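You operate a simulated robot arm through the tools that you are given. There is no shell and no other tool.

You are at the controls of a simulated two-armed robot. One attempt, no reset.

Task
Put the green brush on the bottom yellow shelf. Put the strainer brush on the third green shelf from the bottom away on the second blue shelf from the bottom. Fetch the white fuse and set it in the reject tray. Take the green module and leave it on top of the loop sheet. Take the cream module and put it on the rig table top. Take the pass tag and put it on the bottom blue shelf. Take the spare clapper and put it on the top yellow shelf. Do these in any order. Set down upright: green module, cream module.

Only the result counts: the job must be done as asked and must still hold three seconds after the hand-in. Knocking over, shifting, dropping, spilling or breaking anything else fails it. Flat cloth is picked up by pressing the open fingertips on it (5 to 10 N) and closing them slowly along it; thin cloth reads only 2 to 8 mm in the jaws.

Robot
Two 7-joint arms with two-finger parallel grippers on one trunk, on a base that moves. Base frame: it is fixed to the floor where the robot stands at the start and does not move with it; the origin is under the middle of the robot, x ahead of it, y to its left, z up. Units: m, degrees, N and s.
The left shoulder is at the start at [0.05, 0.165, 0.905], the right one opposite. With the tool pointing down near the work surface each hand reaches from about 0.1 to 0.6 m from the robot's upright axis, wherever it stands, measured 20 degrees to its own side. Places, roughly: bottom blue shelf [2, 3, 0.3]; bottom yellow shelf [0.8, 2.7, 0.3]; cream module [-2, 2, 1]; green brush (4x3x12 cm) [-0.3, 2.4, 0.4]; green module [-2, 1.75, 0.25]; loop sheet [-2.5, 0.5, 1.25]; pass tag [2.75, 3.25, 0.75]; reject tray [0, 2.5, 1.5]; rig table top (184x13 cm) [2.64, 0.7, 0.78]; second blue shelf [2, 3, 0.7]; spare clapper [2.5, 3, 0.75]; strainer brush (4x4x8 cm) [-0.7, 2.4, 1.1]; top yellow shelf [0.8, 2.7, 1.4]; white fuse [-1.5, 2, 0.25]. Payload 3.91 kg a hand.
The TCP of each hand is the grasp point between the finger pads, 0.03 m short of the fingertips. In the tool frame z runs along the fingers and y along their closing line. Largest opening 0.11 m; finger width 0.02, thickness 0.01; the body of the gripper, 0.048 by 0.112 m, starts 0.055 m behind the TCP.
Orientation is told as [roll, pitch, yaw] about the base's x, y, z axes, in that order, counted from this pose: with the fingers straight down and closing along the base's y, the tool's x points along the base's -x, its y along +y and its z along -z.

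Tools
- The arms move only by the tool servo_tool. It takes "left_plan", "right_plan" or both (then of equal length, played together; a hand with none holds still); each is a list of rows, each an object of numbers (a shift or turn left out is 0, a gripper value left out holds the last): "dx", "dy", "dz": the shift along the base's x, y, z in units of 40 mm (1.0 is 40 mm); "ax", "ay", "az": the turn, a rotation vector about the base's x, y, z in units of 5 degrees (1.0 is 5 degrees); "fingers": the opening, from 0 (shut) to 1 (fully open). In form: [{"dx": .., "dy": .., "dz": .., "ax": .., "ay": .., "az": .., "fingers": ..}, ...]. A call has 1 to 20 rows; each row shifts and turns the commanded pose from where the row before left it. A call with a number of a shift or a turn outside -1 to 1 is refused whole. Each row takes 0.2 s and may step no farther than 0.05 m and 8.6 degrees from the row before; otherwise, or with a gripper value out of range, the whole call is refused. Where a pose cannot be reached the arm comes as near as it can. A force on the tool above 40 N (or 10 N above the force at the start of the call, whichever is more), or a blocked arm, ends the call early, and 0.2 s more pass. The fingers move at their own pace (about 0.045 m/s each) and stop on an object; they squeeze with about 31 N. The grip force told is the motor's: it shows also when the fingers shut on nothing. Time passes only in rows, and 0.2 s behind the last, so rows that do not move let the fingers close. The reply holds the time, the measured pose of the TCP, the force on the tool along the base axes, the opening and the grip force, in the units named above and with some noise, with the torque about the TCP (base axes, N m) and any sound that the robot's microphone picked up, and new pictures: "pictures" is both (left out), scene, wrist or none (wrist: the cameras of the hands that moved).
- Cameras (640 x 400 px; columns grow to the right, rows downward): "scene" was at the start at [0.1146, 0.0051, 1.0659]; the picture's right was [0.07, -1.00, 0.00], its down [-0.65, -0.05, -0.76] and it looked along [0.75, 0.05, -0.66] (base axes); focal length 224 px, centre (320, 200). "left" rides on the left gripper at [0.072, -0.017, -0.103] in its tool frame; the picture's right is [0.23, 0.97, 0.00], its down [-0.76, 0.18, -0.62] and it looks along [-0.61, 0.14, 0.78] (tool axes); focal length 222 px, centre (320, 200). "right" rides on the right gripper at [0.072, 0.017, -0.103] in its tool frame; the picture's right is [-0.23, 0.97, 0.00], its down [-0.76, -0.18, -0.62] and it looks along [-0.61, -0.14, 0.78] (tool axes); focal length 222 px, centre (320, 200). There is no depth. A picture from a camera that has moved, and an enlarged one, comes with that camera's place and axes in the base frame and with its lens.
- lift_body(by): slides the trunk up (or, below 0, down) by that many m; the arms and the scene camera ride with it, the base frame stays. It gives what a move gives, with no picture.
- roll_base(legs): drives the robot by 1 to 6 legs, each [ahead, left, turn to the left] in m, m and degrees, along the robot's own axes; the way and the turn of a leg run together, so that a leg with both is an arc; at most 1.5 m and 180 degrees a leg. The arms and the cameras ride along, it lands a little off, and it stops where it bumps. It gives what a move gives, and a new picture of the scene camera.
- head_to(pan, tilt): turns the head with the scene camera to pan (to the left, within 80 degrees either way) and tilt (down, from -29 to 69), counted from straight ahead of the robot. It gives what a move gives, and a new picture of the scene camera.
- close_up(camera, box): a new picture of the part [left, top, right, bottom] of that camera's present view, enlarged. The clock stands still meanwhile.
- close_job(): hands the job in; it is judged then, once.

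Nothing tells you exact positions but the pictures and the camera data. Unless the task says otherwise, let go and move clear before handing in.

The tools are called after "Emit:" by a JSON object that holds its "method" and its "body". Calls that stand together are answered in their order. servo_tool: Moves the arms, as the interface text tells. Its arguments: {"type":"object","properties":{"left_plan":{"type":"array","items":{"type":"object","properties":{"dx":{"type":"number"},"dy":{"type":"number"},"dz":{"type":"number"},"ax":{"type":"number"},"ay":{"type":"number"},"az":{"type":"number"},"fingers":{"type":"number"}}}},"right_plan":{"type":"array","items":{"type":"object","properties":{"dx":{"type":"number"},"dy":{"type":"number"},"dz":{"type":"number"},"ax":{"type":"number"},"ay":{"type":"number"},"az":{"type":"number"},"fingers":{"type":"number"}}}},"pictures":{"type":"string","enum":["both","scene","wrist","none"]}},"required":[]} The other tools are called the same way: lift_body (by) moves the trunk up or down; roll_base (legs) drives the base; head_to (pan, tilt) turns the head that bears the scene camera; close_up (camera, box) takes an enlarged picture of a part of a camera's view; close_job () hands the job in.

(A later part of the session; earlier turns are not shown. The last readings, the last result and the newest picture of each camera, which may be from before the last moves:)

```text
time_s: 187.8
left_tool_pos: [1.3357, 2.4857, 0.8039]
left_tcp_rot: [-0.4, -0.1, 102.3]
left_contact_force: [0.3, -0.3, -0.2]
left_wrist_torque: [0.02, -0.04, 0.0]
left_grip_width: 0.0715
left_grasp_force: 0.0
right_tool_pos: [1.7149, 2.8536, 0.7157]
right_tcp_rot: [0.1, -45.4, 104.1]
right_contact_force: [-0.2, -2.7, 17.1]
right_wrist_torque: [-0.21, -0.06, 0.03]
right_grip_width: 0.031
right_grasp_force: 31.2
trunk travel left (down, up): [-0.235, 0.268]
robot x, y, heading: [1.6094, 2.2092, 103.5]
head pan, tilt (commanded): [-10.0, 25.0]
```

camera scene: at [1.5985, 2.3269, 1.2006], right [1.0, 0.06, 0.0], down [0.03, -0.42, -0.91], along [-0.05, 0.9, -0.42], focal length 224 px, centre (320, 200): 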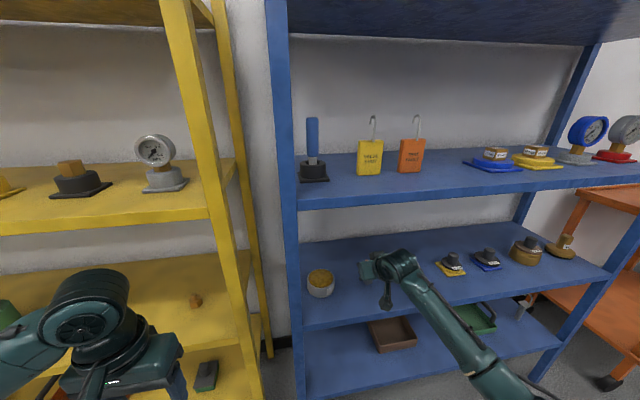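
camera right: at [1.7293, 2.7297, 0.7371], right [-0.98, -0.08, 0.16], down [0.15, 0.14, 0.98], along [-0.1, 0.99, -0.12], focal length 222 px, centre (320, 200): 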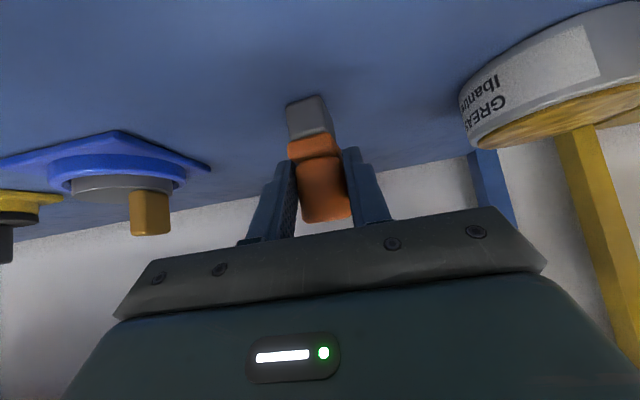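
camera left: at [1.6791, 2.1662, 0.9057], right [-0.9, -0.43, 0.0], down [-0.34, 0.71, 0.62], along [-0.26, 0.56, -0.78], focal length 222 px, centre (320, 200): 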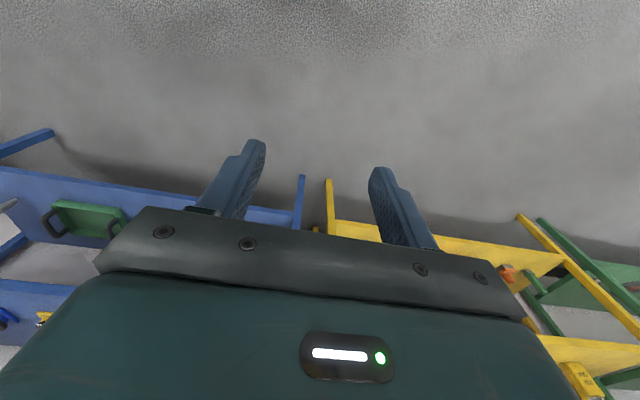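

Firm contact at z≈0.715. I ease up 2 mm and open the fingers.

Emit:
{"method": "servo_tool", "body": {"right_plan": [{"dz": 0.06}, {"fingers": 0.65}, {"fingers": 0.65}, {"fingers": 0.65}, {"fingers": 0.65}], "pictures": "wrist"}}

```text
time_s: 189.0
left_tool_pos: [1.3349, 2.4877, 0.8017]
left_tcp_rot: [-0.4, 0.0, 102.3]
left_contact_force: [-0.2, 0.3, 0.0]
left_wrist_torque: [0.0, 0.0, -0.01]
left_grip_width: 0.0717
left_grasp_force: 0.1
right_tool_pos: [1.7151, 2.8529, 0.7142]
right_tcp_rot: [0.2, -45.0, 104.1]
right_contact_force: [0.1, -0.3, 0.3]
right_wrist_torque: [-0.02, -0.01, 0.0]
right_grip_width: 0.0716
right_grasp_force: 0.0
trunk travel left (down, up): [-0.235, 0.268]
robot x, y, heading: [1.6102, 2.2063, 103.3]
head pan, tilt (commanded): [-10.0, 25.0]
camera right: at [1.7292, 2.7296, 0.7358], right [-0.98, -0.08, 0.16], down [0.15, 0.14, 0.98], along [-0.1, 0.99, -0.12], focal length 222 px, centre (320, 200)
```

right: 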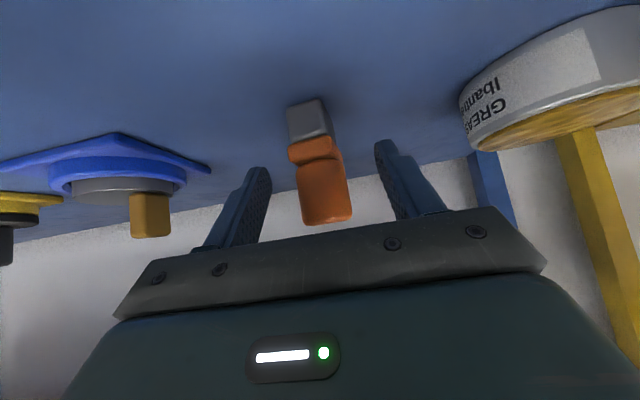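

The strainer brush stands on the second blue shelf. I back off and move right to face the orange table with the pass tag and clapper.

Emit:
{"method": "roll_base", "body": {"legs": [[-0.42, 0, 0]]}}

Emit:
{"method": "close_up", "body": {"camera": "scene", "box": [220, 150, 560, 320]}}

Emit:
{"method": "head_to", "body": {"pan": -60, "tilt": 25}}

```text
time_s: 191.5
left_tool_pos: [1.4336, 2.0787, 0.8018]
left_tcp_rot: [-0.3, 0.0, 102.5]
left_contact_force: [0.9, 0.4, -0.3]
left_wrist_torque: [-0.03, 0.01, -0.02]
left_grip_width: 0.0717
left_grasp_force: 0.1
right_tool_pos: [1.8115, 2.4456, 0.7132]
right_tcp_rot: [0.2, -45.0, 104.2]
right_contact_force: [-0.1, -0.1, 0.2]
right_wrist_torque: [0.0, -0.01, 0.03]
right_grip_width: 0.0712
right_grasp_force: 0.1
trunk travel left (down, up): [-0.235, 0.268]
robot x, y, heading: [1.7084, 1.8034, 103.7]
head pan, tilt (commanded): [-10.0, 25.0]
camera scene: at [1.6961, 1.9187, 1.2006], right [1.0, 0.06, 0.0], down [0.03, -0.42, -0.91], along [-0.06, 0.9, -0.42], focal length 224 px, centre (320, 200)
```

scene: 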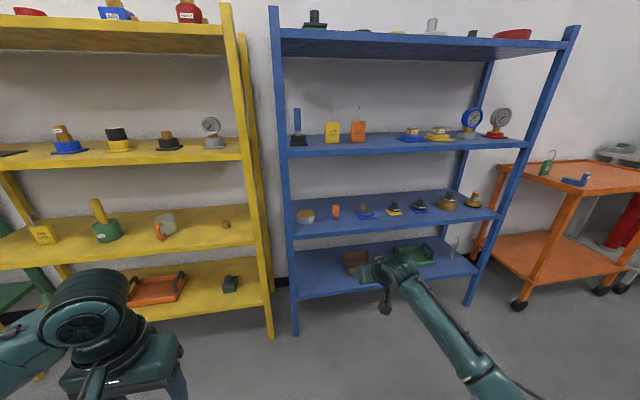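

```text
1.88 times, centred on (390, 235) of scene
camera zoom: at [1.6961, 1.9187, 1.2006], right [1.0, 0.06, 0.0], down [0.03, -0.42, -0.91], along [-0.06, 0.9, -0.42], focal length 422 px, centre (188, 134)
```

zoom: 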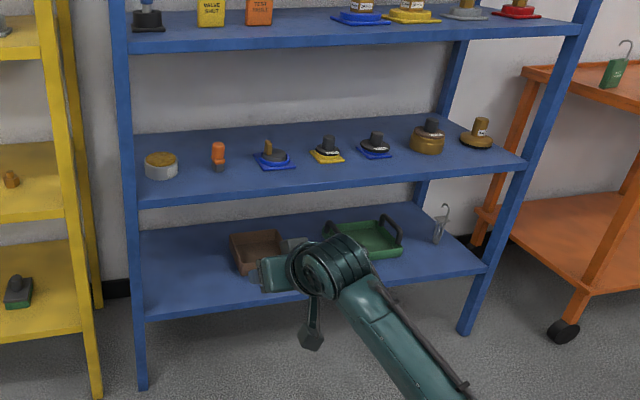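

```text
time_s: 192.7
left_tool_pos: [1.4341, 2.0779, 0.8016]
left_tcp_rot: [-0.4, 0.0, 102.4]
left_contact_force: [-0.4, 0.0, -0.2]
left_wrist_torque: [0.03, -0.01, -0.02]
left_grip_width: 0.0716
left_grasp_force: 0.0
right_tool_pos: [1.8118, 2.4459, 0.7133]
right_tcp_rot: [0.3, -45.1, 104.2]
right_contact_force: [-0.5, 0.5, -0.5]
right_wrist_torque: [0.0, 0.0, 0.0]
right_grip_width: 0.0714
right_grasp_force: 0.1
trunk travel left (down, up): [-0.235, 0.268]
robot x, y, heading: [1.7096, 1.7982, 103.6]
head pan, tilt (commanded): [-60.0, 25.0]
camera scene: at [1.7685, 1.8903, 1.2006], right [0.69, -0.72, 0.0], down [-0.31, -0.29, -0.91], along [0.66, 0.62, -0.42], focal length 224 px, centre (320, 200)
```

scene: 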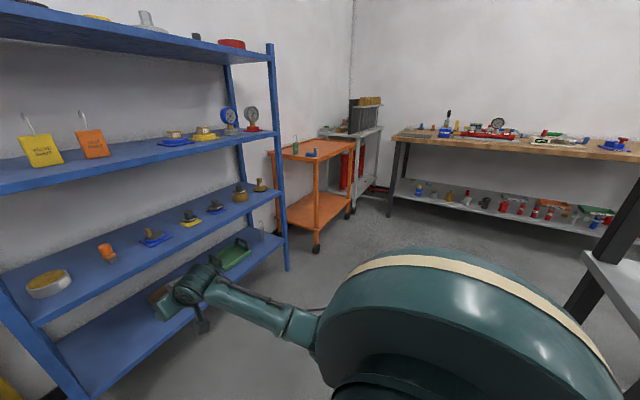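

Both brushes are delivered. I fold the right hand down and drive right toward the orange trolley for a close look.

Emit:
{"method": "servo_tool", "body": {"right_plan": [{"dx": 0.137, "dy": -0.567, "dz": 0.24, "ax": -0.969, "ay": -0.245}, {"dx": 0.137, "dy": -0.567, "dz": 0.24, "ax": -0.969, "ay": -0.245}, {"dx": 0.137, "dy": -0.567, "dz": 0.24, "ax": -0.969, "ay": -0.245}, {"dx": 0.137, "dy": -0.567, "dz": 0.24, "ax": -0.969, "ay": -0.245}, {"dx": 0.137, "dy": -0.567, "dz": 0.24, "ax": -0.969, "ay": -0.245}, {"dx": 0.137, "dy": -0.567, "dz": 0.24, "ax": -0.969, "ay": -0.245}, {"dx": 0.137, "dy": -0.567, "dz": 0.24, "ax": -0.969, "ay": -0.245}, {"dx": 0.137, "dy": -0.567, "dz": 0.24, "ax": -0.969, "ay": -0.245}, {"dx": 0.137, "dy": -0.567, "dz": 0.24, "ax": -0.969, "ay": -0.245}], "pictures": "none"}}

Emit:
{"method": "roll_base", "body": {"legs": [[0.05, -1.2, 0]]}}

Emit:
{"method": "head_to", "body": {"pan": -25, "tilt": 30}}

```text
time_s: 194.7
left_tool_pos: [1.432, 2.0778, 0.8006]
left_tcp_rot: [-0.4, 0.0, 102.4]
left_contact_force: [1.0, -0.5, 0.5]
left_wrist_torque: [0.0, -0.02, -0.01]
left_grip_width: 0.0717
left_grasp_force: 0.0
right_tool_pos: [1.8605, 2.2411, 0.8]
right_tcp_rot: [0.2, 0.2, 104.1]
right_contact_force: [0.0, 0.1, -1.1]
right_wrist_torque: [0.02, 0.03, -0.01]
right_grip_width: 0.0715
right_grasp_force: 0.0
trunk travel left (down, up): [-0.235, 0.268]
robot x, y, heading: [1.705, 1.7955, 103.5]
head pan, tilt (commanded): [-60.0, 25.0]
```

```text
time_s: 205.6
left_tool_pos: [2.6053, 2.4062, 0.8018]
left_tcp_rot: [-0.4, 0.0, 101.6]
left_contact_force: [0.5, 0.0, -0.5]
left_wrist_torque: [0.01, 0.0, -0.04]
left_grip_width: 0.0714
left_grasp_force: 0.1
right_tool_pos: [3.0351, 2.5637, 0.7999]
right_tcp_rot: [0.1, 0.1, 103.4]
right_contact_force: [-0.4, -0.7, 0.3]
right_wrist_torque: [0.01, 0.04, 0.04]
right_grip_width: 0.0714
right_grasp_force: 0.1
trunk travel left (down, up): [-0.235, 0.268]
robot x, y, heading: [2.8724, 2.1223, 102.8]
head pan, tilt (commanded): [-60.0, 25.0]
camera scene: at [2.9377, 2.2135, 1.2006], right [0.68, -0.73, 0.0], down [-0.31, -0.29, -0.91], along [0.67, 0.61, -0.42], focal length 224 px, centre (320, 200)
```

scene: 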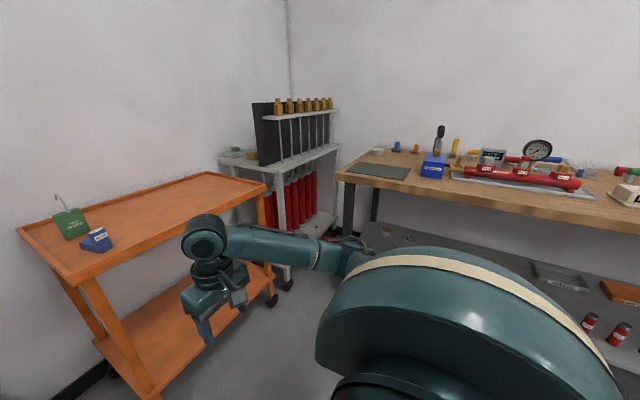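

```text
time_s: 206.6
left_tool_pos: [2.6042, 2.4065, 0.8026]
left_tcp_rot: [-0.4, 0.0, 101.5]
left_contact_force: [0.2, -0.8, 0.8]
left_wrist_torque: [-0.05, -0.02, -0.02]
left_grip_width: 0.0717
left_grasp_force: 0.2
right_tool_pos: [3.0348, 2.5627, 0.7994]
right_tcp_rot: [0.1, 0.0, 103.4]
right_contact_force: [0.7, -0.2, 0.7]
right_wrist_torque: [-0.03, 0.01, -0.03]
right_grip_width: 0.0717
right_grasp_force: 0.0
trunk travel left (down, up): [-0.235, 0.268]
robot x, y, heading: [2.8756, 2.1249, 102.7]
head pan, tilt (commanded): [-25.0, 30.0]
camera scene: at [2.8894, 2.2394, 1.1927], right [0.98, -0.21, 0.0], down [-0.11, -0.49, -0.87], along [0.19, 0.85, -0.5], focal length 224 px, centre (320, 200)
```

scene: 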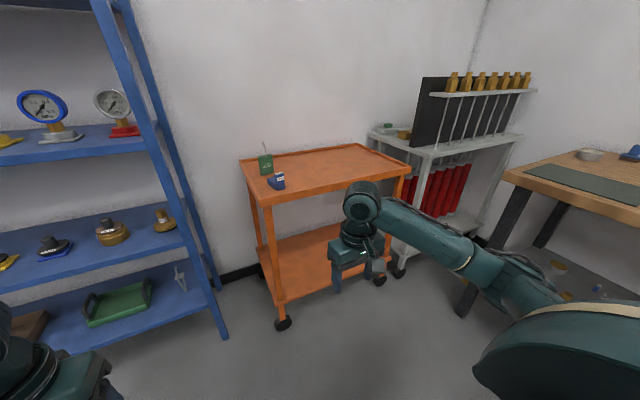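

The trolley is close. I zoom on the pass tag and the clapper.

Emit:
{"method": "close_up", "body": {"camera": "scene", "box": [220, 120, 420, 230]}}

Emit:
{"method": "close_up", "body": {"camera": "scene", "box": [235, 130, 305, 200]}}

```text
3.20 times, centred on (320, 175) of scene
camera zoom: at [2.8894, 2.2394, 1.1927], right [0.98, -0.21, 0.0], down [-0.11, -0.49, -0.87], along [0.19, 0.85, -0.5], focal length 717 px, centre (320, 280)
```

zoom: 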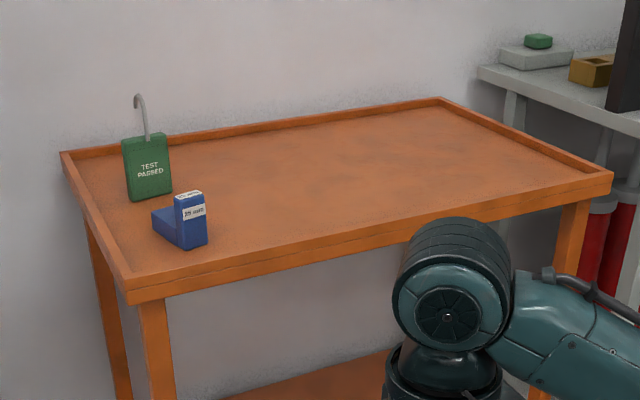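

```text
5.71 times, centred on (270, 165) of scene
camera zoom: at [2.8894, 2.2394, 1.1927], right [0.98, -0.21, 0.0], down [-0.11, -0.49, -0.87], along [0.19, 0.85, -0.5], focal length 1280 px, centre (606, 400)
```

zoom: 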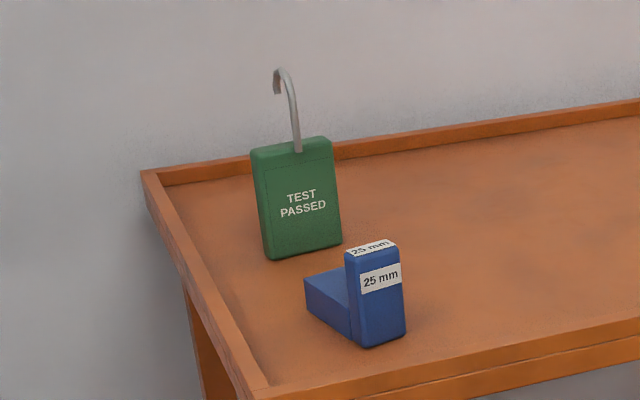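

The green "TEST PASSED" tag is the pass tag. The blue 25 mm block may not be the clapper; the rough place (2.5, 3.0, 0.75) fits the rightmost brass disc on the second blue shelf. I look at that shelf closely.

Emit:
{"method": "head_to", "body": {"pan": 20, "tilt": 25}}

Emit:
{"method": "close_up", "body": {"camera": "scene", "box": [200, 130, 420, 280]}}

```text
time_s: 207.7
left_tool_pos: [2.6042, 2.407, 0.802]
left_tcp_rot: [-0.4, 0.1, 101.7]
left_contact_force: [-0.5, 0.4, 0.2]
left_wrist_torque: [-0.01, 0.0, 0.02]
left_grip_width: 0.0716
left_grasp_force: 0.0
right_tool_pos: [3.0356, 2.5625, 0.8003]
right_tcp_rot: [0.0, 0.0, 103.4]
right_contact_force: [-0.4, 0.1, 0.1]
right_wrist_torque: [-0.04, -0.02, -0.01]
right_grip_width: 0.0717
right_grasp_force: 0.1
trunk travel left (down, up): [-0.235, 0.268]
robot x, y, heading: [2.8762, 2.1267, 102.3]
head pan, tilt (commanded): [20.0, 25.0]
camera scene: at [2.8203, 2.2286, 1.2006], right [0.84, 0.54, 0.0], down [0.23, -0.36, -0.91], along [-0.49, 0.76, -0.42], focal length 224 px, centre (320, 200)
```

scene: 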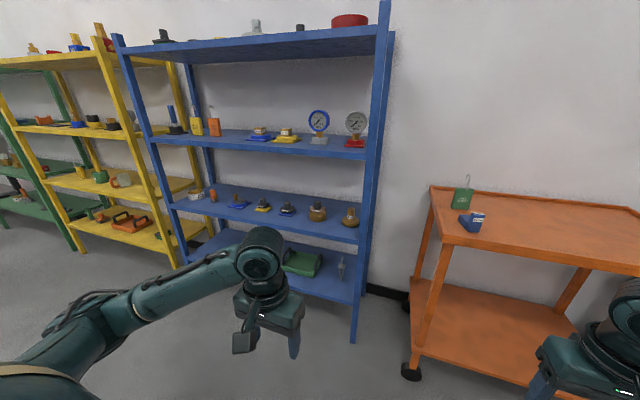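

```text
2.67 times, centred on (310, 205) of scene
camera zoom: at [2.8203, 2.2286, 1.2006], right [0.84, 0.54, 0.0], down [0.23, -0.36, -0.91], along [-0.49, 0.76, -0.42], focal length 598 px, centre (347, 187)
```

zoom: 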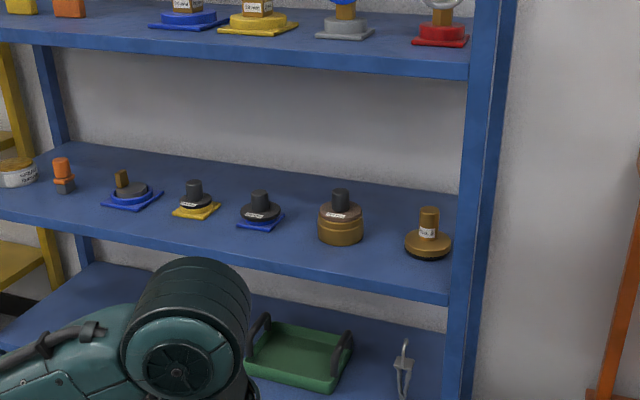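

Emit:
{"method": "close_up", "body": {"camera": "scene", "box": [300, 190, 370, 235]}}

Emit:
{"method": "close_up", "body": {"camera": "scene", "box": [225, 185, 305, 235]}}

Emit:
{"method": "close_up", "body": {"camera": "scene", "box": [440, 170, 500, 240]}}

```text
8.89 times, centred on (335, 212) of scene
camera zoom: at [2.8203, 2.2286, 1.2006], right [0.84, 0.54, 0.0], down [0.23, -0.36, -0.91], along [-0.49, 0.76, -0.42], focal length 1992 px, centre (187, 89)
```

zoom: 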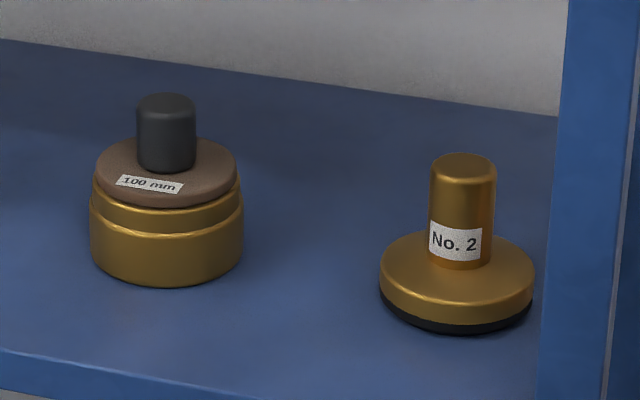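

```text
8.00 times, centred on (265, 210) of scene
camera zoom: at [2.8203, 2.2286, 1.2006], right [0.84, 0.54, 0.0], down [0.23, -0.36, -0.91], along [-0.49, 0.76, -0.42], focal length 1793 px, centre (760, 120)
```

zoom: 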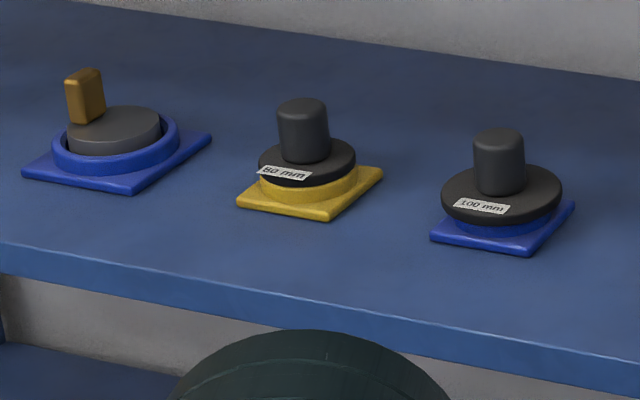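

```text
5.71 times, centred on (470, 205) of scene
camera zoom: at [2.8203, 2.2286, 1.2006], right [0.84, 0.54, 0.0], down [0.23, -0.36, -0.91], along [-0.49, 0.76, -0.42], focal length 1280 px, centre (-537, 171)
```

zoom: 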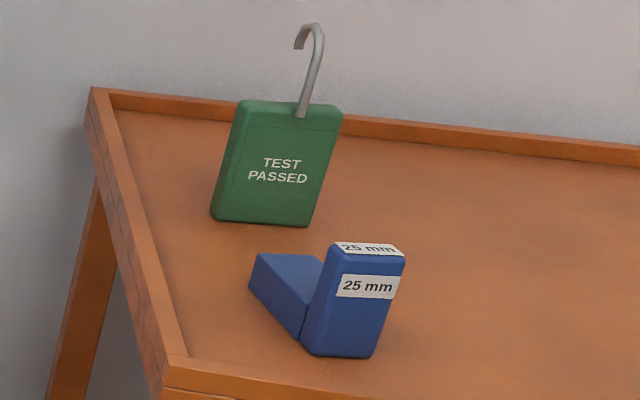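

The brass "No. 2" disc with a stem at the right end of the second blue shelf, about (2.46, 3.04, 0.68), is the spare clapper; the pass tag stands on the trolley at about (2.86, 3.23). First I take the tag with the right hand from its right side: I drive to the trolley and turn 46° left.

Emit:
{"method": "roll_base", "body": {"legs": [[0.2, -0.415, 0], [0, 0, 46]]}}

Emit:
{"method": "head_to", "body": {"pan": -45, "tilt": 30}}

```text
time_s: 214.1
left_tool_pos: [2.8477, 2.4129, 0.8024]
left_tcp_rot: [-0.4, 0.0, 147.6]
left_contact_force: [0.2, 0.5, -0.5]
left_wrist_torque: [0.01, -0.01, 0.0]
left_grip_width: 0.0714
left_grasp_force: 0.0
right_tool_pos: [3.0352, 2.8321, 0.7999]
right_tcp_rot: [0.1, 0.0, 149.4]
right_contact_force: [-0.6, 0.3, -0.1]
right_wrist_torque: [-0.01, 0.01, 0.01]
right_grip_width: 0.0716
right_grasp_force: 0.0
trunk travel left (down, up): [-0.235, 0.268]
robot x, y, heading: [3.2412, 2.4116, 148.8]
head pan, tilt (commanded): [20.0, 25.0]
camera scene: at [3.1262, 2.444, 1.2006], right [0.19, 0.98, 0.0], down [0.41, -0.08, -0.91], along [-0.89, 0.18, -0.42], focal length 224 px, centre (320, 200)
```

scene: 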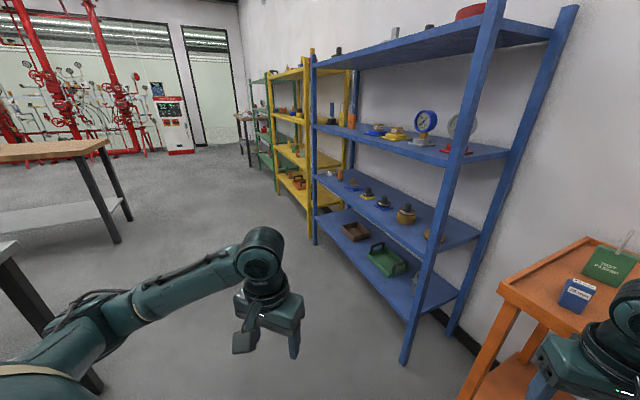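

```text
time_s: 215.4
left_tool_pos: [2.8483, 2.4138, 0.8011]
left_tcp_rot: [-0.4, 0.1, 147.7]
left_contact_force: [0.1, 0.2, -0.1]
left_wrist_torque: [0.01, -0.03, 0.0]
left_grip_width: 0.0714
left_grasp_force: 0.0
right_tool_pos: [3.0343, 2.831, 0.7992]
right_tcp_rot: [0.1, 0.0, 149.5]
right_contact_force: [0.4, -0.4, -1.2]
right_wrist_torque: [0.01, 0.01, 0.0]
right_grip_width: 0.0713
right_grasp_force: 0.1
trunk travel left (down, up): [-0.235, 0.268]
robot x, y, heading: [3.2391, 2.4136, 148.7]
head pan, tilt (commanded): [-45.0, 30.0]
camera scene: at [3.195, 2.5139, 1.1927], right [0.97, 0.24, 0.0], down [0.12, -0.49, -0.87], along [-0.21, 0.84, -0.5], focal length 224 px, centre (320, 200)
```

scene: 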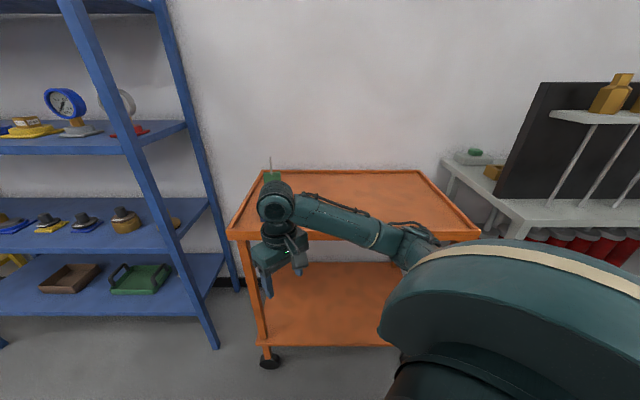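

I orient the right hand to point left and 45° down, outside the trolley and to the right of the tag.

Emit:
{"method": "servo_tool", "body": {"right_plan": [{"dx": 0.23, "dy": 0.055, "dz": 0.111, "az": 0.98}, {"dx": 0.23, "dy": 0.055, "dz": 0.111, "az": 0.98}, {"dx": 0.23, "dy": 0.055, "dz": 0.111, "az": 0.98}, {"dx": 0.23, "dy": 0.055, "dz": 0.111, "az": 0.98}, {"dx": 0.23, "dy": 0.055, "dz": 0.111, "az": 0.98}, {"dx": 0.23, "dy": 0.055, "dz": 0.111, "az": 0.98}, {"dx": 0.23, "dy": 0.055, "dz": 0.111, "az": 0.98}, {"dx": 0.23, "dy": 0.055, "dz": 0.111, "az": 0.98}, {"dx": 0.23, "dy": 0.055, "dz": 0.111, "az": 0.98}, {"dx": 0.23, "dy": 0.055, "dz": 0.111, "ax": -0.235, "ay": 0.972}, {"dx": 0.23, "dy": 0.055, "dz": 0.111, "ax": -0.235, "ay": 0.972}, {"dx": 0.23, "dy": 0.055, "dz": 0.111, "ax": -0.235, "ay": 0.972}, {"dx": 0.23, "dy": 0.055, "dz": 0.111, "ax": -0.235, "ay": 0.972}, {"dx": 0.23, "dy": 0.055, "dz": 0.111, "ax": -0.235, "ay": 0.972}, {"dx": 0.23, "dy": 0.055, "dz": 0.111, "ax": -0.235, "ay": 0.972}, {"dx": 0.23, "dy": 0.055, "dz": 0.111, "ax": -0.235, "ay": 0.972}, {"dx": 0.23, "dy": 0.055, "dz": 0.111, "ax": -0.235, "ay": 0.972}, {"dx": 0.23, "dy": 0.055, "dz": 0.111, "ax": -0.235, "ay": 0.972, "fingers": 0.5}], "pictures": "both"}}

```text
time_s: 219.2
left_tool_pos: [2.8482, 2.4135, 0.8018]
left_tcp_rot: [-0.3, 0.0, 147.6]
left_contact_force: [0.3, 0.6, 0.3]
left_wrist_torque: [0.02, -0.02, 0.01]
left_grip_width: 0.0715
left_grasp_force: 0.0
right_tool_pos: [3.1995, 2.8714, 0.8797]
right_tcp_rot: [0.1, -45.1, -166.4]
right_contact_force: [0.2, 0.3, -0.4]
right_wrist_torque: [-0.02, 0.01, -0.02]
right_grip_width: 0.055
right_grasp_force: 0.0
trunk travel left (down, up): [-0.235, 0.268]
robot x, y, heading: [3.2406, 2.4146, 149.0]
head pan, tilt (commanded): [-45.0, 30.0]
camera scene: at [3.1951, 2.5139, 1.1927], right [0.97, 0.24, 0.0], down [0.12, -0.49, -0.87], along [-0.21, 0.84, -0.5], focal length 224 px, centre (320, 200)
camera right: at [3.3243, 2.8848, 0.9003], right [0.07, -0.98, 0.16], down [-0.14, 0.15, 0.98], along [-0.99, -0.09, -0.12], focal length 222 px, centre (320, 200)
```

scene: 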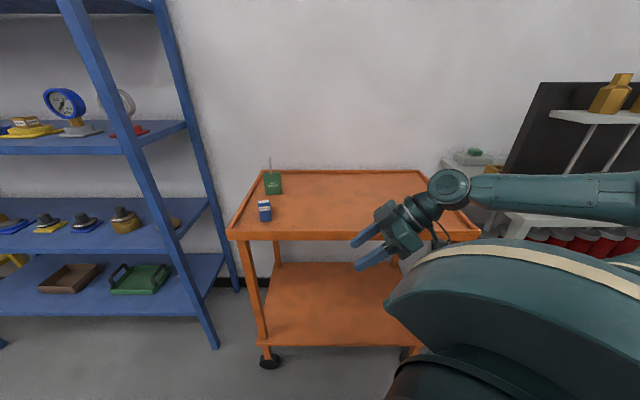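
right: 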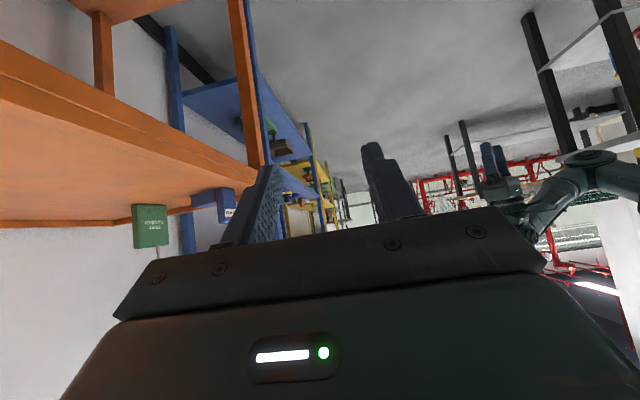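

The tag and the wedge are visible in the wrist view. I drive 0.15 m closer, then reach 0.28 m inward over the tray.

Emit:
{"method": "roll_base", "body": {"legs": [[0.106, -0.106, 0]]}}

Emit:
{"method": "servo_tool", "body": {"right_plan": [{"dx": -0.235, "dy": 0.972}, {"dx": -0.235, "dy": 0.972}, {"dx": -0.235, "dy": 0.972}, {"dx": -0.235, "dy": 0.972}, {"dx": -0.235, "dy": 0.972}], "pictures": "both"}}

```text
time_s: 220.8
left_tool_pos: [2.813, 2.5594, 0.8023]
left_tcp_rot: [-0.4, 0.1, 147.6]
left_contact_force: [0.0, 0.0, -0.6]
left_wrist_torque: [-0.01, -0.01, -0.02]
left_grip_width: 0.0714
left_grasp_force: 0.1
right_tool_pos: [3.1637, 3.0157, 0.8787]
right_tcp_rot: [0.1, -44.9, -166.4]
right_contact_force: [-0.2, -0.3, 0.0]
right_wrist_torque: [0.01, -0.01, 0.0]
right_grip_width: 0.0551
right_grasp_force: 0.1
trunk travel left (down, up): [-0.235, 0.268]
robot x, y, heading: [3.203, 2.5552, 148.9]
head pan, tilt (commanded): [-45.0, 30.0]
camera scene: at [3.1589, 2.6597, 1.1926], right [0.97, 0.24, 0.0], down [0.12, -0.49, -0.87], along [-0.21, 0.84, -0.5], focal length 224 px, centre (320, 200)
```

scene: 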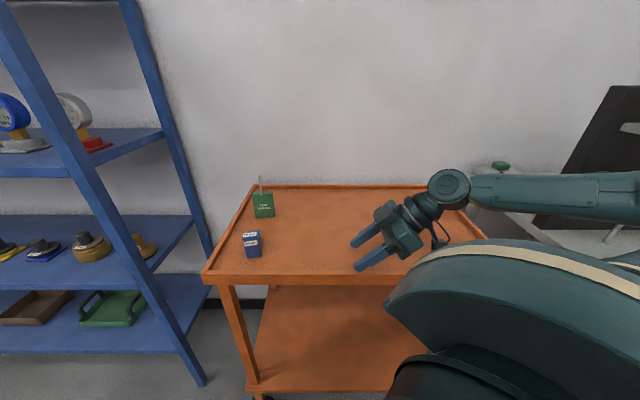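

```text
time_s: 222.0
left_tool_pos: [2.8125, 2.5595, 0.8024]
left_tcp_rot: [-0.4, 0.1, 147.7]
left_contact_force: [-0.8, -0.1, 0.9]
left_wrist_torque: [0.0, 0.02, -0.01]
left_grip_width: 0.0717
left_grasp_force: 0.0
right_tool_pos: [3.1156, 3.2109, 0.8793]
right_tcp_rot: [0.3, -45.0, -166.5]
right_contact_force: [-0.8, -0.4, 0.6]
right_wrist_torque: [-0.02, -0.01, -0.01]
right_grip_width: 0.0552
right_grasp_force: 0.0
trunk travel left (down, up): [-0.235, 0.268]
robot x, y, heading: [3.2047, 2.5571, 149.0]
head pan, tilt (commanded): [-45.0, 30.0]
camera scene: at [3.1588, 2.6598, 1.1926], right [0.97, 0.24, 0.0], down [0.12, -0.49, -0.87], along [-0.21, 0.84, -0.5], focal length 224 px, centre (320, 200)
camera right: at [3.2399, 3.2255, 0.9007], right [0.07, -0.98, 0.16], down [-0.14, 0.15, 0.98], along [-0.99, -0.09, -0.12], focal length 222 px, centre (320, 200)
```

scene: 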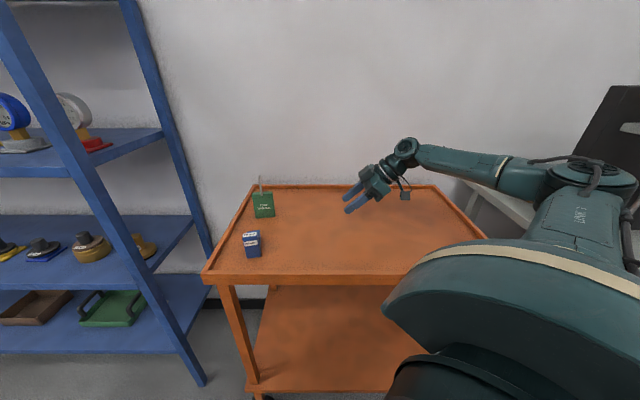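
right: 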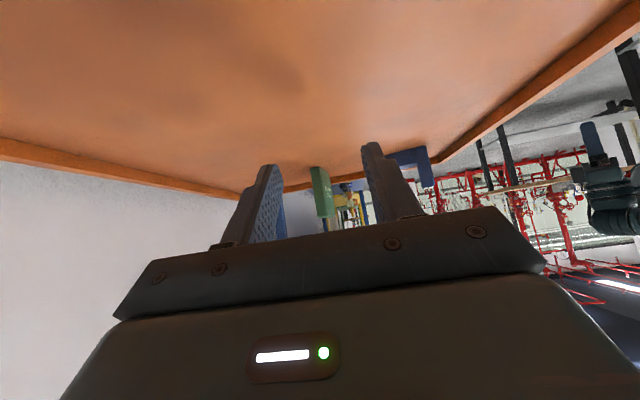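

The tag is seen edge-on between the fingers. I zoom to measure its line.

Emit:
{"method": "close_up", "body": {"camera": "right", "box": [230, 120, 470, 270]}}

```text
2.67 times, centred on (350, 195) of right
camera zoom: at [3.2399, 3.2255, 0.9007], right [0.07, -0.98, 0.16], down [-0.14, 0.15, 0.98], along [-0.99, -0.09, -0.12], focal length 592 px, centre (240, 213)
```

zoom: 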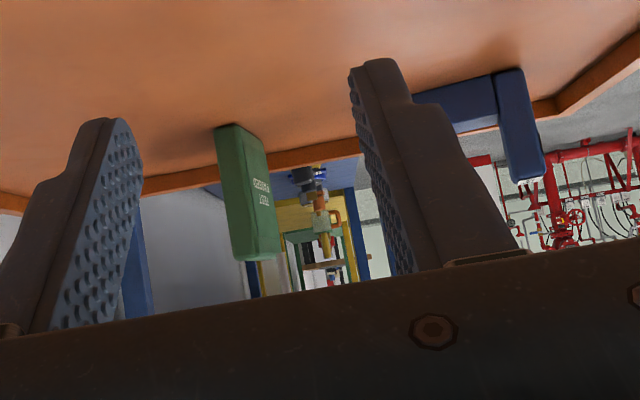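

The tag's line is at d≈2.42, about 0.25 m left of the grasp point. I shift 3 cm inward and 12 cm left, then re-measure.

Emit:
{"method": "servo_tool", "body": {"right_plan": [{"dx": -0.2, "dy": 0.72}, {"dx": -0.98, "dy": -0.237, "dz": -0.1}, {"dx": -0.98, "dy": -0.237, "dz": -0.1}, {"dx": -0.98, "dy": -0.237, "dz": -0.1}], "pictures": "wrist"}}

Emit:
{"method": "close_up", "body": {"camera": "right", "box": [200, 80, 460, 250]}}

```text
time_s: 223.0
left_tool_pos: [2.8122, 2.5597, 0.8015]
left_tcp_rot: [-0.4, 0.1, 147.7]
left_contact_force: [-0.2, 0.8, -1.2]
left_wrist_torque: [0.01, 0.01, 0.0]
left_grip_width: 0.0716
left_grasp_force: 0.1
right_tool_pos: [2.9888, 3.211, 0.8668]
right_tcp_rot: [0.0, -45.0, -166.5]
right_contact_force: [-0.9, 0.1, -0.5]
right_wrist_torque: [0.0, -0.02, 0.02]
right_grip_width: 0.0552
right_grasp_force: 0.1
trunk travel left (down, up): [-0.235, 0.268]
robot x, y, heading: [3.2033, 2.5565, 149.0]
head pan, tilt (commanded): [-45.0, 30.0]
camera right: at [3.1145, 3.2246, 0.8884], right [0.07, -0.98, 0.16], down [-0.14, 0.15, 0.98], along [-0.99, -0.09, -0.12], focal length 222 px, centre (320, 200)
```

right: 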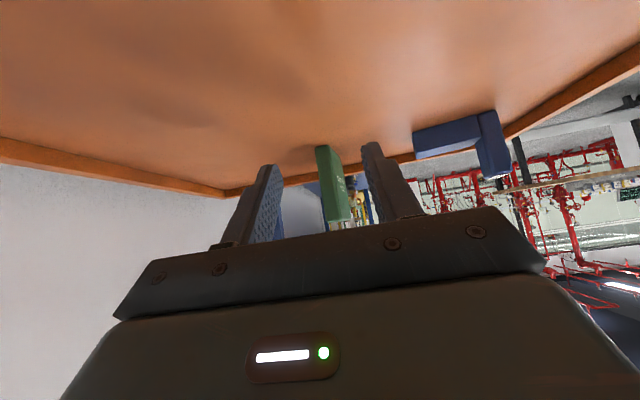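

```text
2.35 times, centred on (330, 165) of right
camera zoom: at [3.1145, 3.2246, 0.8884], right [0.07, -0.98, 0.16], down [-0.14, 0.15, 0.98], along [-0.99, -0.09, -0.12], focal length 523 px, centre (296, 282)
```

zoom: 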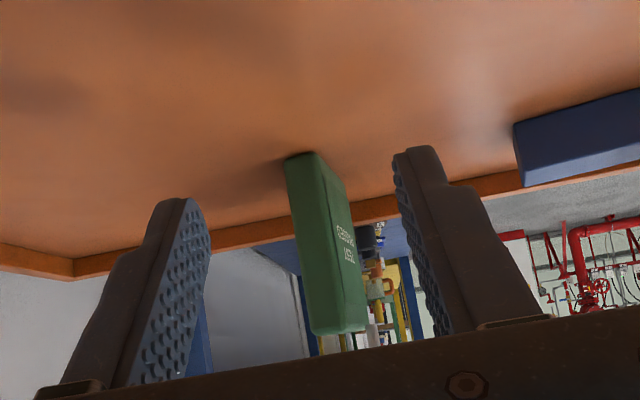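

Tag: centre s≈3.53, d≈2.428, tray at z≈0.80. I move most of the way and check.

Emit:
{"method": "servo_tool", "body": {"right_plan": [{"dx": -0.694, "dy": -0.11, "dz": -0.168}, {"dx": -0.694, "dy": -0.11, "dz": -0.168}, {"dx": -0.694, "dy": -0.11, "dz": -0.168}], "pictures": "both"}}

Emit:
{"method": "close_up", "body": {"camera": "right", "box": [200, 80, 460, 250]}}

Emit:
{"method": "close_up", "body": {"camera": "scene", "box": [200, 150, 400, 280]}}

```text
time_s: 223.8
left_tool_pos: [2.8124, 2.5586, 0.8016]
left_tcp_rot: [-0.4, 0.0, 147.6]
left_contact_force: [-0.2, 0.1, 0.6]
left_wrist_torque: [-0.01, 0.0, -0.01]
left_grip_width: 0.0714
left_grasp_force: 0.1
right_tool_pos: [2.907, 3.1975, 0.8473]
right_tcp_rot: [0.0, -45.0, -166.3]
right_contact_force: [0.0, -0.4, 0.1]
right_wrist_torque: [0.02, 0.01, 0.04]
right_grip_width: 0.0552
right_grasp_force: 0.0
trunk travel left (down, up): [-0.235, 0.268]
robot x, y, heading: [3.2046, 2.5552, 148.7]
head pan, tilt (commanded): [-45.0, 30.0]
camera scene: at [3.1588, 2.6596, 1.1927], right [0.97, 0.24, 0.0], down [0.12, -0.49, -0.87], along [-0.21, 0.84, -0.5], focal length 224 px, centre (320, 200)
camera right: at [3.0311, 3.2117, 0.8688], right [0.07, -0.98, 0.16], down [-0.14, 0.15, 0.98], along [-0.99, -0.09, -0.12], focal length 222 px, centre (320, 200)
```

scene: 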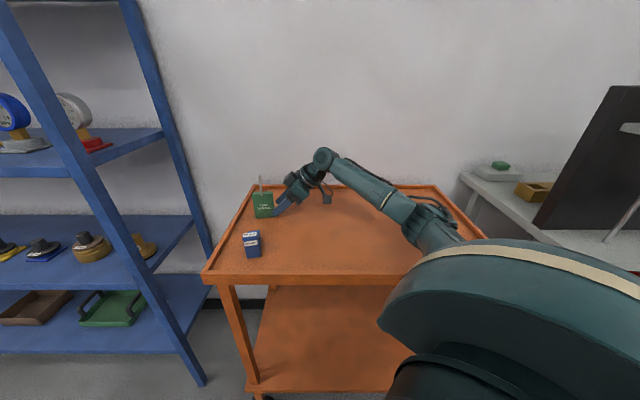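
right: 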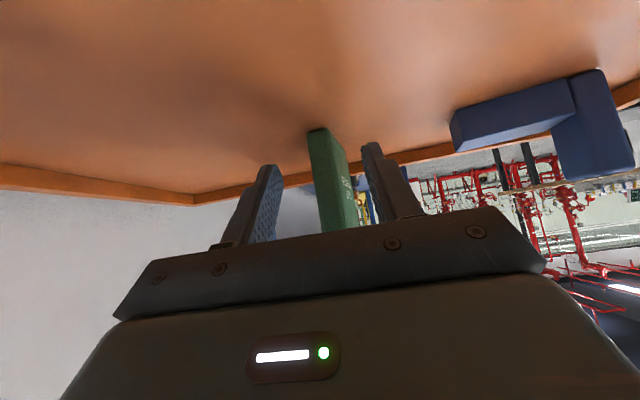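

```text
2.35 times, centred on (330, 165) of right
camera zoom: at [3.0311, 3.2117, 0.8688], right [0.07, -0.98, 0.16], down [-0.14, 0.15, 0.98], along [-0.99, -0.09, -0.12], focal length 523 px, centre (296, 282)
```

zoom: 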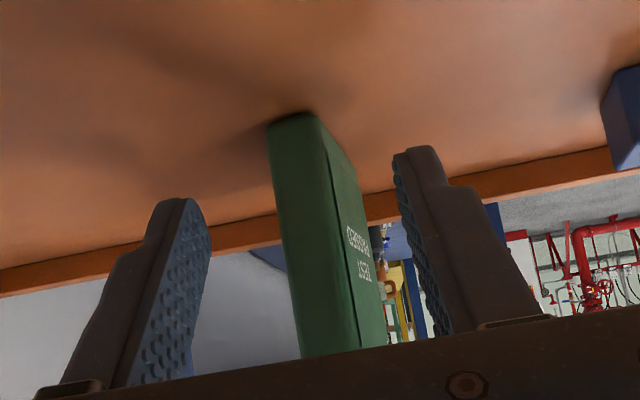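

```text
3.08 times, centred on (300, 215) of scene
camera zoom: at [3.1588, 2.6596, 1.1927], right [0.97, 0.24, 0.0], down [0.12, -0.49, -0.87], along [-0.21, 0.84, -0.5], focal length 690 px, centre (382, 154)
```

zoom: 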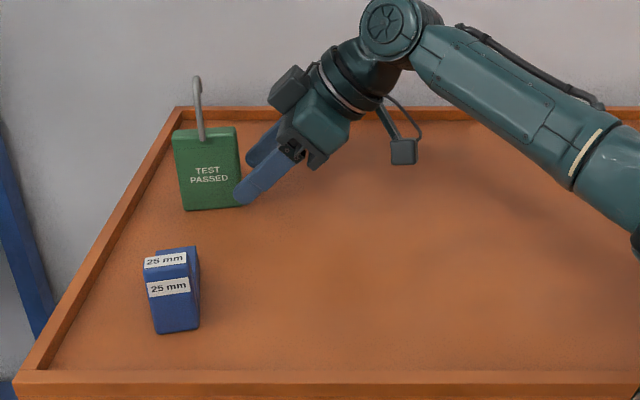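

The fingers straddle the tag's right edge. I advance the last 3 cm and close.

Emit:
{"method": "servo_tool", "body": {"right_plan": [{"dx": -0.67, "dy": -0.23, "dz": -0.17}, {"fingers": 0}, {"fingers": 0}, {"fingers": 0}, {"fingers": 0}, {"fingers": 0}, {"fingers": 0}], "pictures": "wrist"}}

Emit:
{"method": "close_up", "body": {"camera": "scene", "box": [200, 150, 400, 280]}}

```text
time_s: 225.4
left_tool_pos: [2.8134, 2.5591, 0.8012]
left_tcp_rot: [-0.4, 0.0, 147.8]
left_contact_force: [-0.4, 0.5, 0.2]
left_wrist_torque: [0.0, -0.03, 0.01]
left_grip_width: 0.0714
left_grasp_force: 0.1
right_tool_pos: [2.8813, 3.1884, 0.8407]
right_tcp_rot: [0.1, -45.1, -166.5]
right_contact_force: [-0.4, 0.9, -0.7]
right_wrist_torque: [0.01, 0.02, 0.01]
right_grip_width: 0.0172
right_grasp_force: 31.1
trunk travel left (down, up): [-0.235, 0.268]
robot x, y, heading: [3.2009, 2.5552, 148.8]
head pan, tilt (commanded): [-45.0, 30.0]
camera right: at [3.005, 3.2027, 0.862], right [0.07, -0.98, 0.16], down [-0.14, 0.15, 0.98], along [-0.99, -0.1, -0.12], focal length 222 px, centre (320, 200)
```

right: 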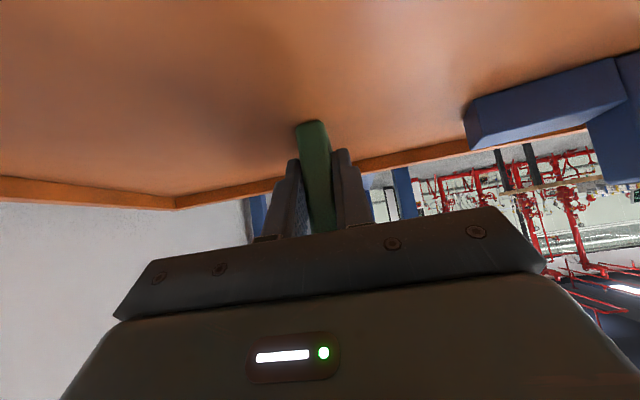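

```text
3.08 times, centred on (300, 215) of scene
camera zoom: at [3.1589, 2.6596, 1.1926], right [0.97, 0.24, 0.0], down [0.12, -0.49, -0.87], along [-0.21, 0.84, -0.5], focal length 690 px, centre (382, 154)
```

zoom: 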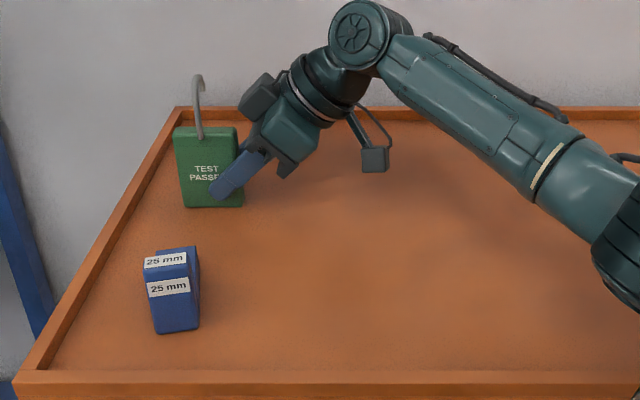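

Gripped (17 mm). I lift 8 cm, move right and withdraw over the tray.

Emit:
{"method": "servo_tool", "body": {"right_plan": [{"dz": 0.7}, {"dz": 0.7}, {"dz": 0.6}, {"dx": 0.9, "dy": 0.217}, {"dx": 0.9, "dy": 0.217}, {"dx": 0.9, "dy": 0.217}, {"dx": 0.9, "dy": 0.217}, {"dx": 0.235, "dy": -0.972}, {"dx": 0.235, "dy": -0.972}, {"dx": 0.235, "dy": -0.972}, {"dx": 0.235, "dy": -0.972}, {"dx": 0.235, "dy": -0.972}, {"dx": 0.235, "dy": -0.972}], "pictures": "both"}}

```text
time_s: 228.2
left_tool_pos: [2.8136, 2.5579, 0.8016]
left_tcp_rot: [-0.4, -0.1, 147.7]
left_contact_force: [0.6, 0.2, -0.2]
left_wrist_torque: [0.01, 0.04, 0.03]
left_grip_width: 0.0717
left_grasp_force: 0.1
right_tool_pos: [3.0823, 2.9895, 0.9202]
right_tcp_rot: [0.2, -44.9, -166.3]
right_contact_force: [0.3, 0.2, -0.8]
right_wrist_torque: [-0.03, -0.03, 0.04]
right_grip_width: 0.0173
right_grasp_force: 31.4
trunk travel left (down, up): [-0.235, 0.268]
robot x, y, heading: [3.2046, 2.5578, 148.9]
head pan, tilt (commanded): [-45.0, 30.0]
camera scene: at [3.1589, 2.6596, 1.1927], right [0.97, 0.24, 0.0], down [0.12, -0.49, -0.87], along [-0.21, 0.84, -0.5], focal length 224 px, centre (320, 200)
camera right: at [3.205, 3.0036, 0.9418], right [0.07, -0.98, 0.16], down [-0.14, 0.15, 0.98], along [-0.99, -0.09, -0.12], focal length 222 px, centre (320, 200)
```

scene: 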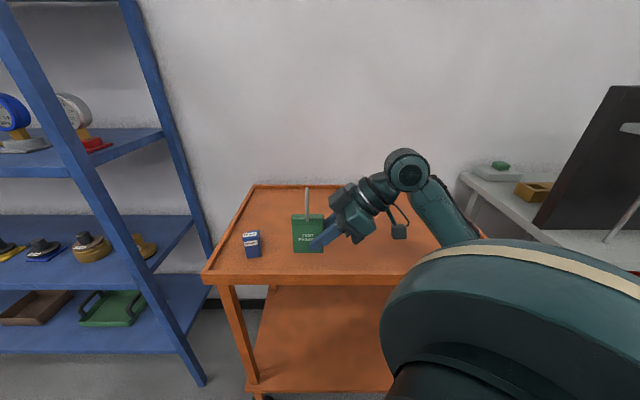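
right: 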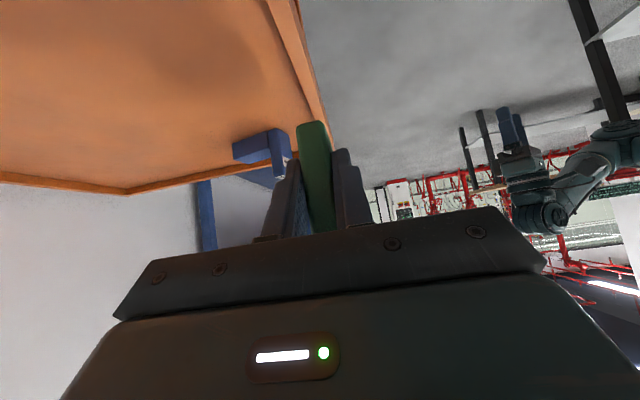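

The tag is in the right hand and the wedge is undisturbed. Next I fetch the clapper with the left hand: I back off, turn clockwise to face the blue shelf's right end at an angle, and shift left.

Emit:
{"method": "roll_base", "body": {"legs": [[-0.176, 0.177, 0], [0, 0, -70.3], [-0.193, 0.734, 0]]}}

Emit:
{"method": "head_to", "body": {"pan": 15, "tilt": 35}}

Emit:
{"method": "close_up", "body": {"camera": "scene", "box": [220, 100, 460, 250]}}

```text
time_s: 239.9
left_tool_pos: [2.3711, 2.6359, 0.8015]
left_tcp_rot: [-0.4, 0.0, 78.0]
left_contact_force: [-0.1, 0.1, -0.2]
left_wrist_torque: [0.03, 0.0, -0.01]
left_grip_width: 0.0715
left_grasp_force: 0.2
right_tool_pos: [2.8688, 2.5339, 0.9209]
right_tcp_rot: [0.1, -45.0, 123.9]
right_contact_force: [-0.1, -0.6, -0.7]
right_wrist_torque: [-0.04, 0.01, 0.03]
right_grip_width: 0.0171
right_grasp_force: 31.6
trunk travel left (down, up): [-0.235, 0.268]
robot x, y, heading: [2.5105, 2.2702, 79.0]
head pan, tilt (commanded): [-45.0, 30.0]
camera scene: at [2.5874, 2.3461, 1.1926], right [0.56, -0.83, 0.0], down [-0.41, -0.28, -0.87], along [0.72, 0.49, -0.5], focal length 224 px, centre (320, 200)
```

scene: 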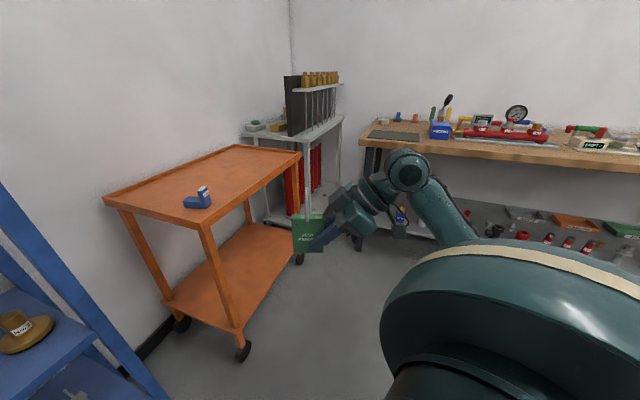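

```text
time_s: 241.2
left_tool_pos: [2.3719, 2.6348, 0.8023]
left_tcp_rot: [-0.4, 0.0, 78.1]
left_contact_force: [-0.2, -1.1, -0.2]
left_wrist_torque: [-0.02, -0.01, -0.02]
left_grip_width: 0.0719
left_grasp_force: 0.1
right_tool_pos: [2.8696, 2.5338, 0.9201]
right_tcp_rot: [0.1, -45.1, 123.9]
right_contact_force: [0.0, 0.5, 0.5]
right_wrist_torque: [-0.03, -0.01, 0.0]
right_grip_width: 0.0172
right_grasp_force: 31.4
trunk travel left (down, up): [-0.235, 0.268]
robot x, y, heading: [2.5028, 2.2652, 78.9]
head pan, tilt (commanded): [15.0, 35.0]
camera scene: at [2.5063, 2.3833, 1.1849], right [1.0, 0.07, 0.0], down [0.04, -0.57, -0.82], along [-0.06, 0.82, -0.57], focal length 224 px, centre (320, 200)
```

scene: 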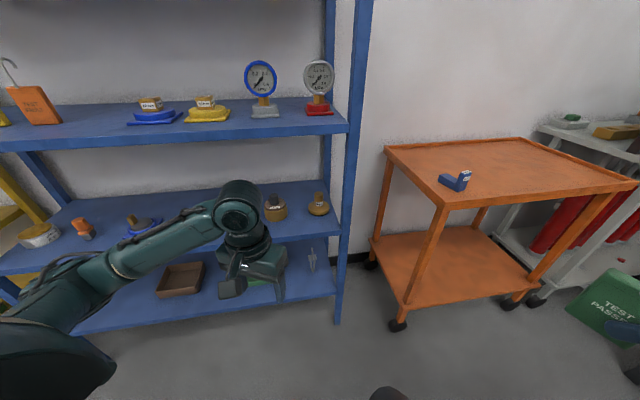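

```text
2.67 times, centred on (340, 175) of scene
camera zoom: at [2.5063, 2.3833, 1.1849], right [1.0, 0.07, 0.0], down [0.04, -0.57, -0.82], along [-0.06, 0.82, -0.57], focal length 598 px, centre (267, 267)
```

zoom: 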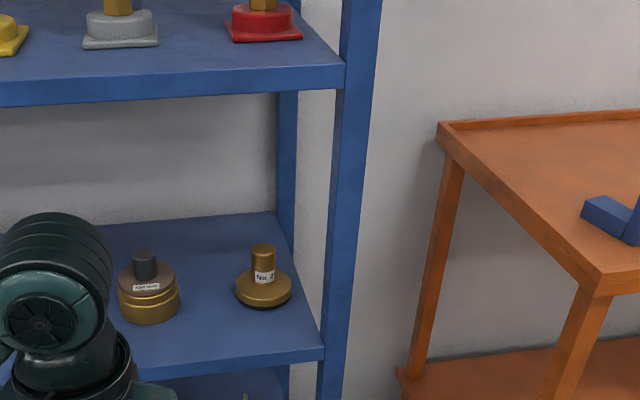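

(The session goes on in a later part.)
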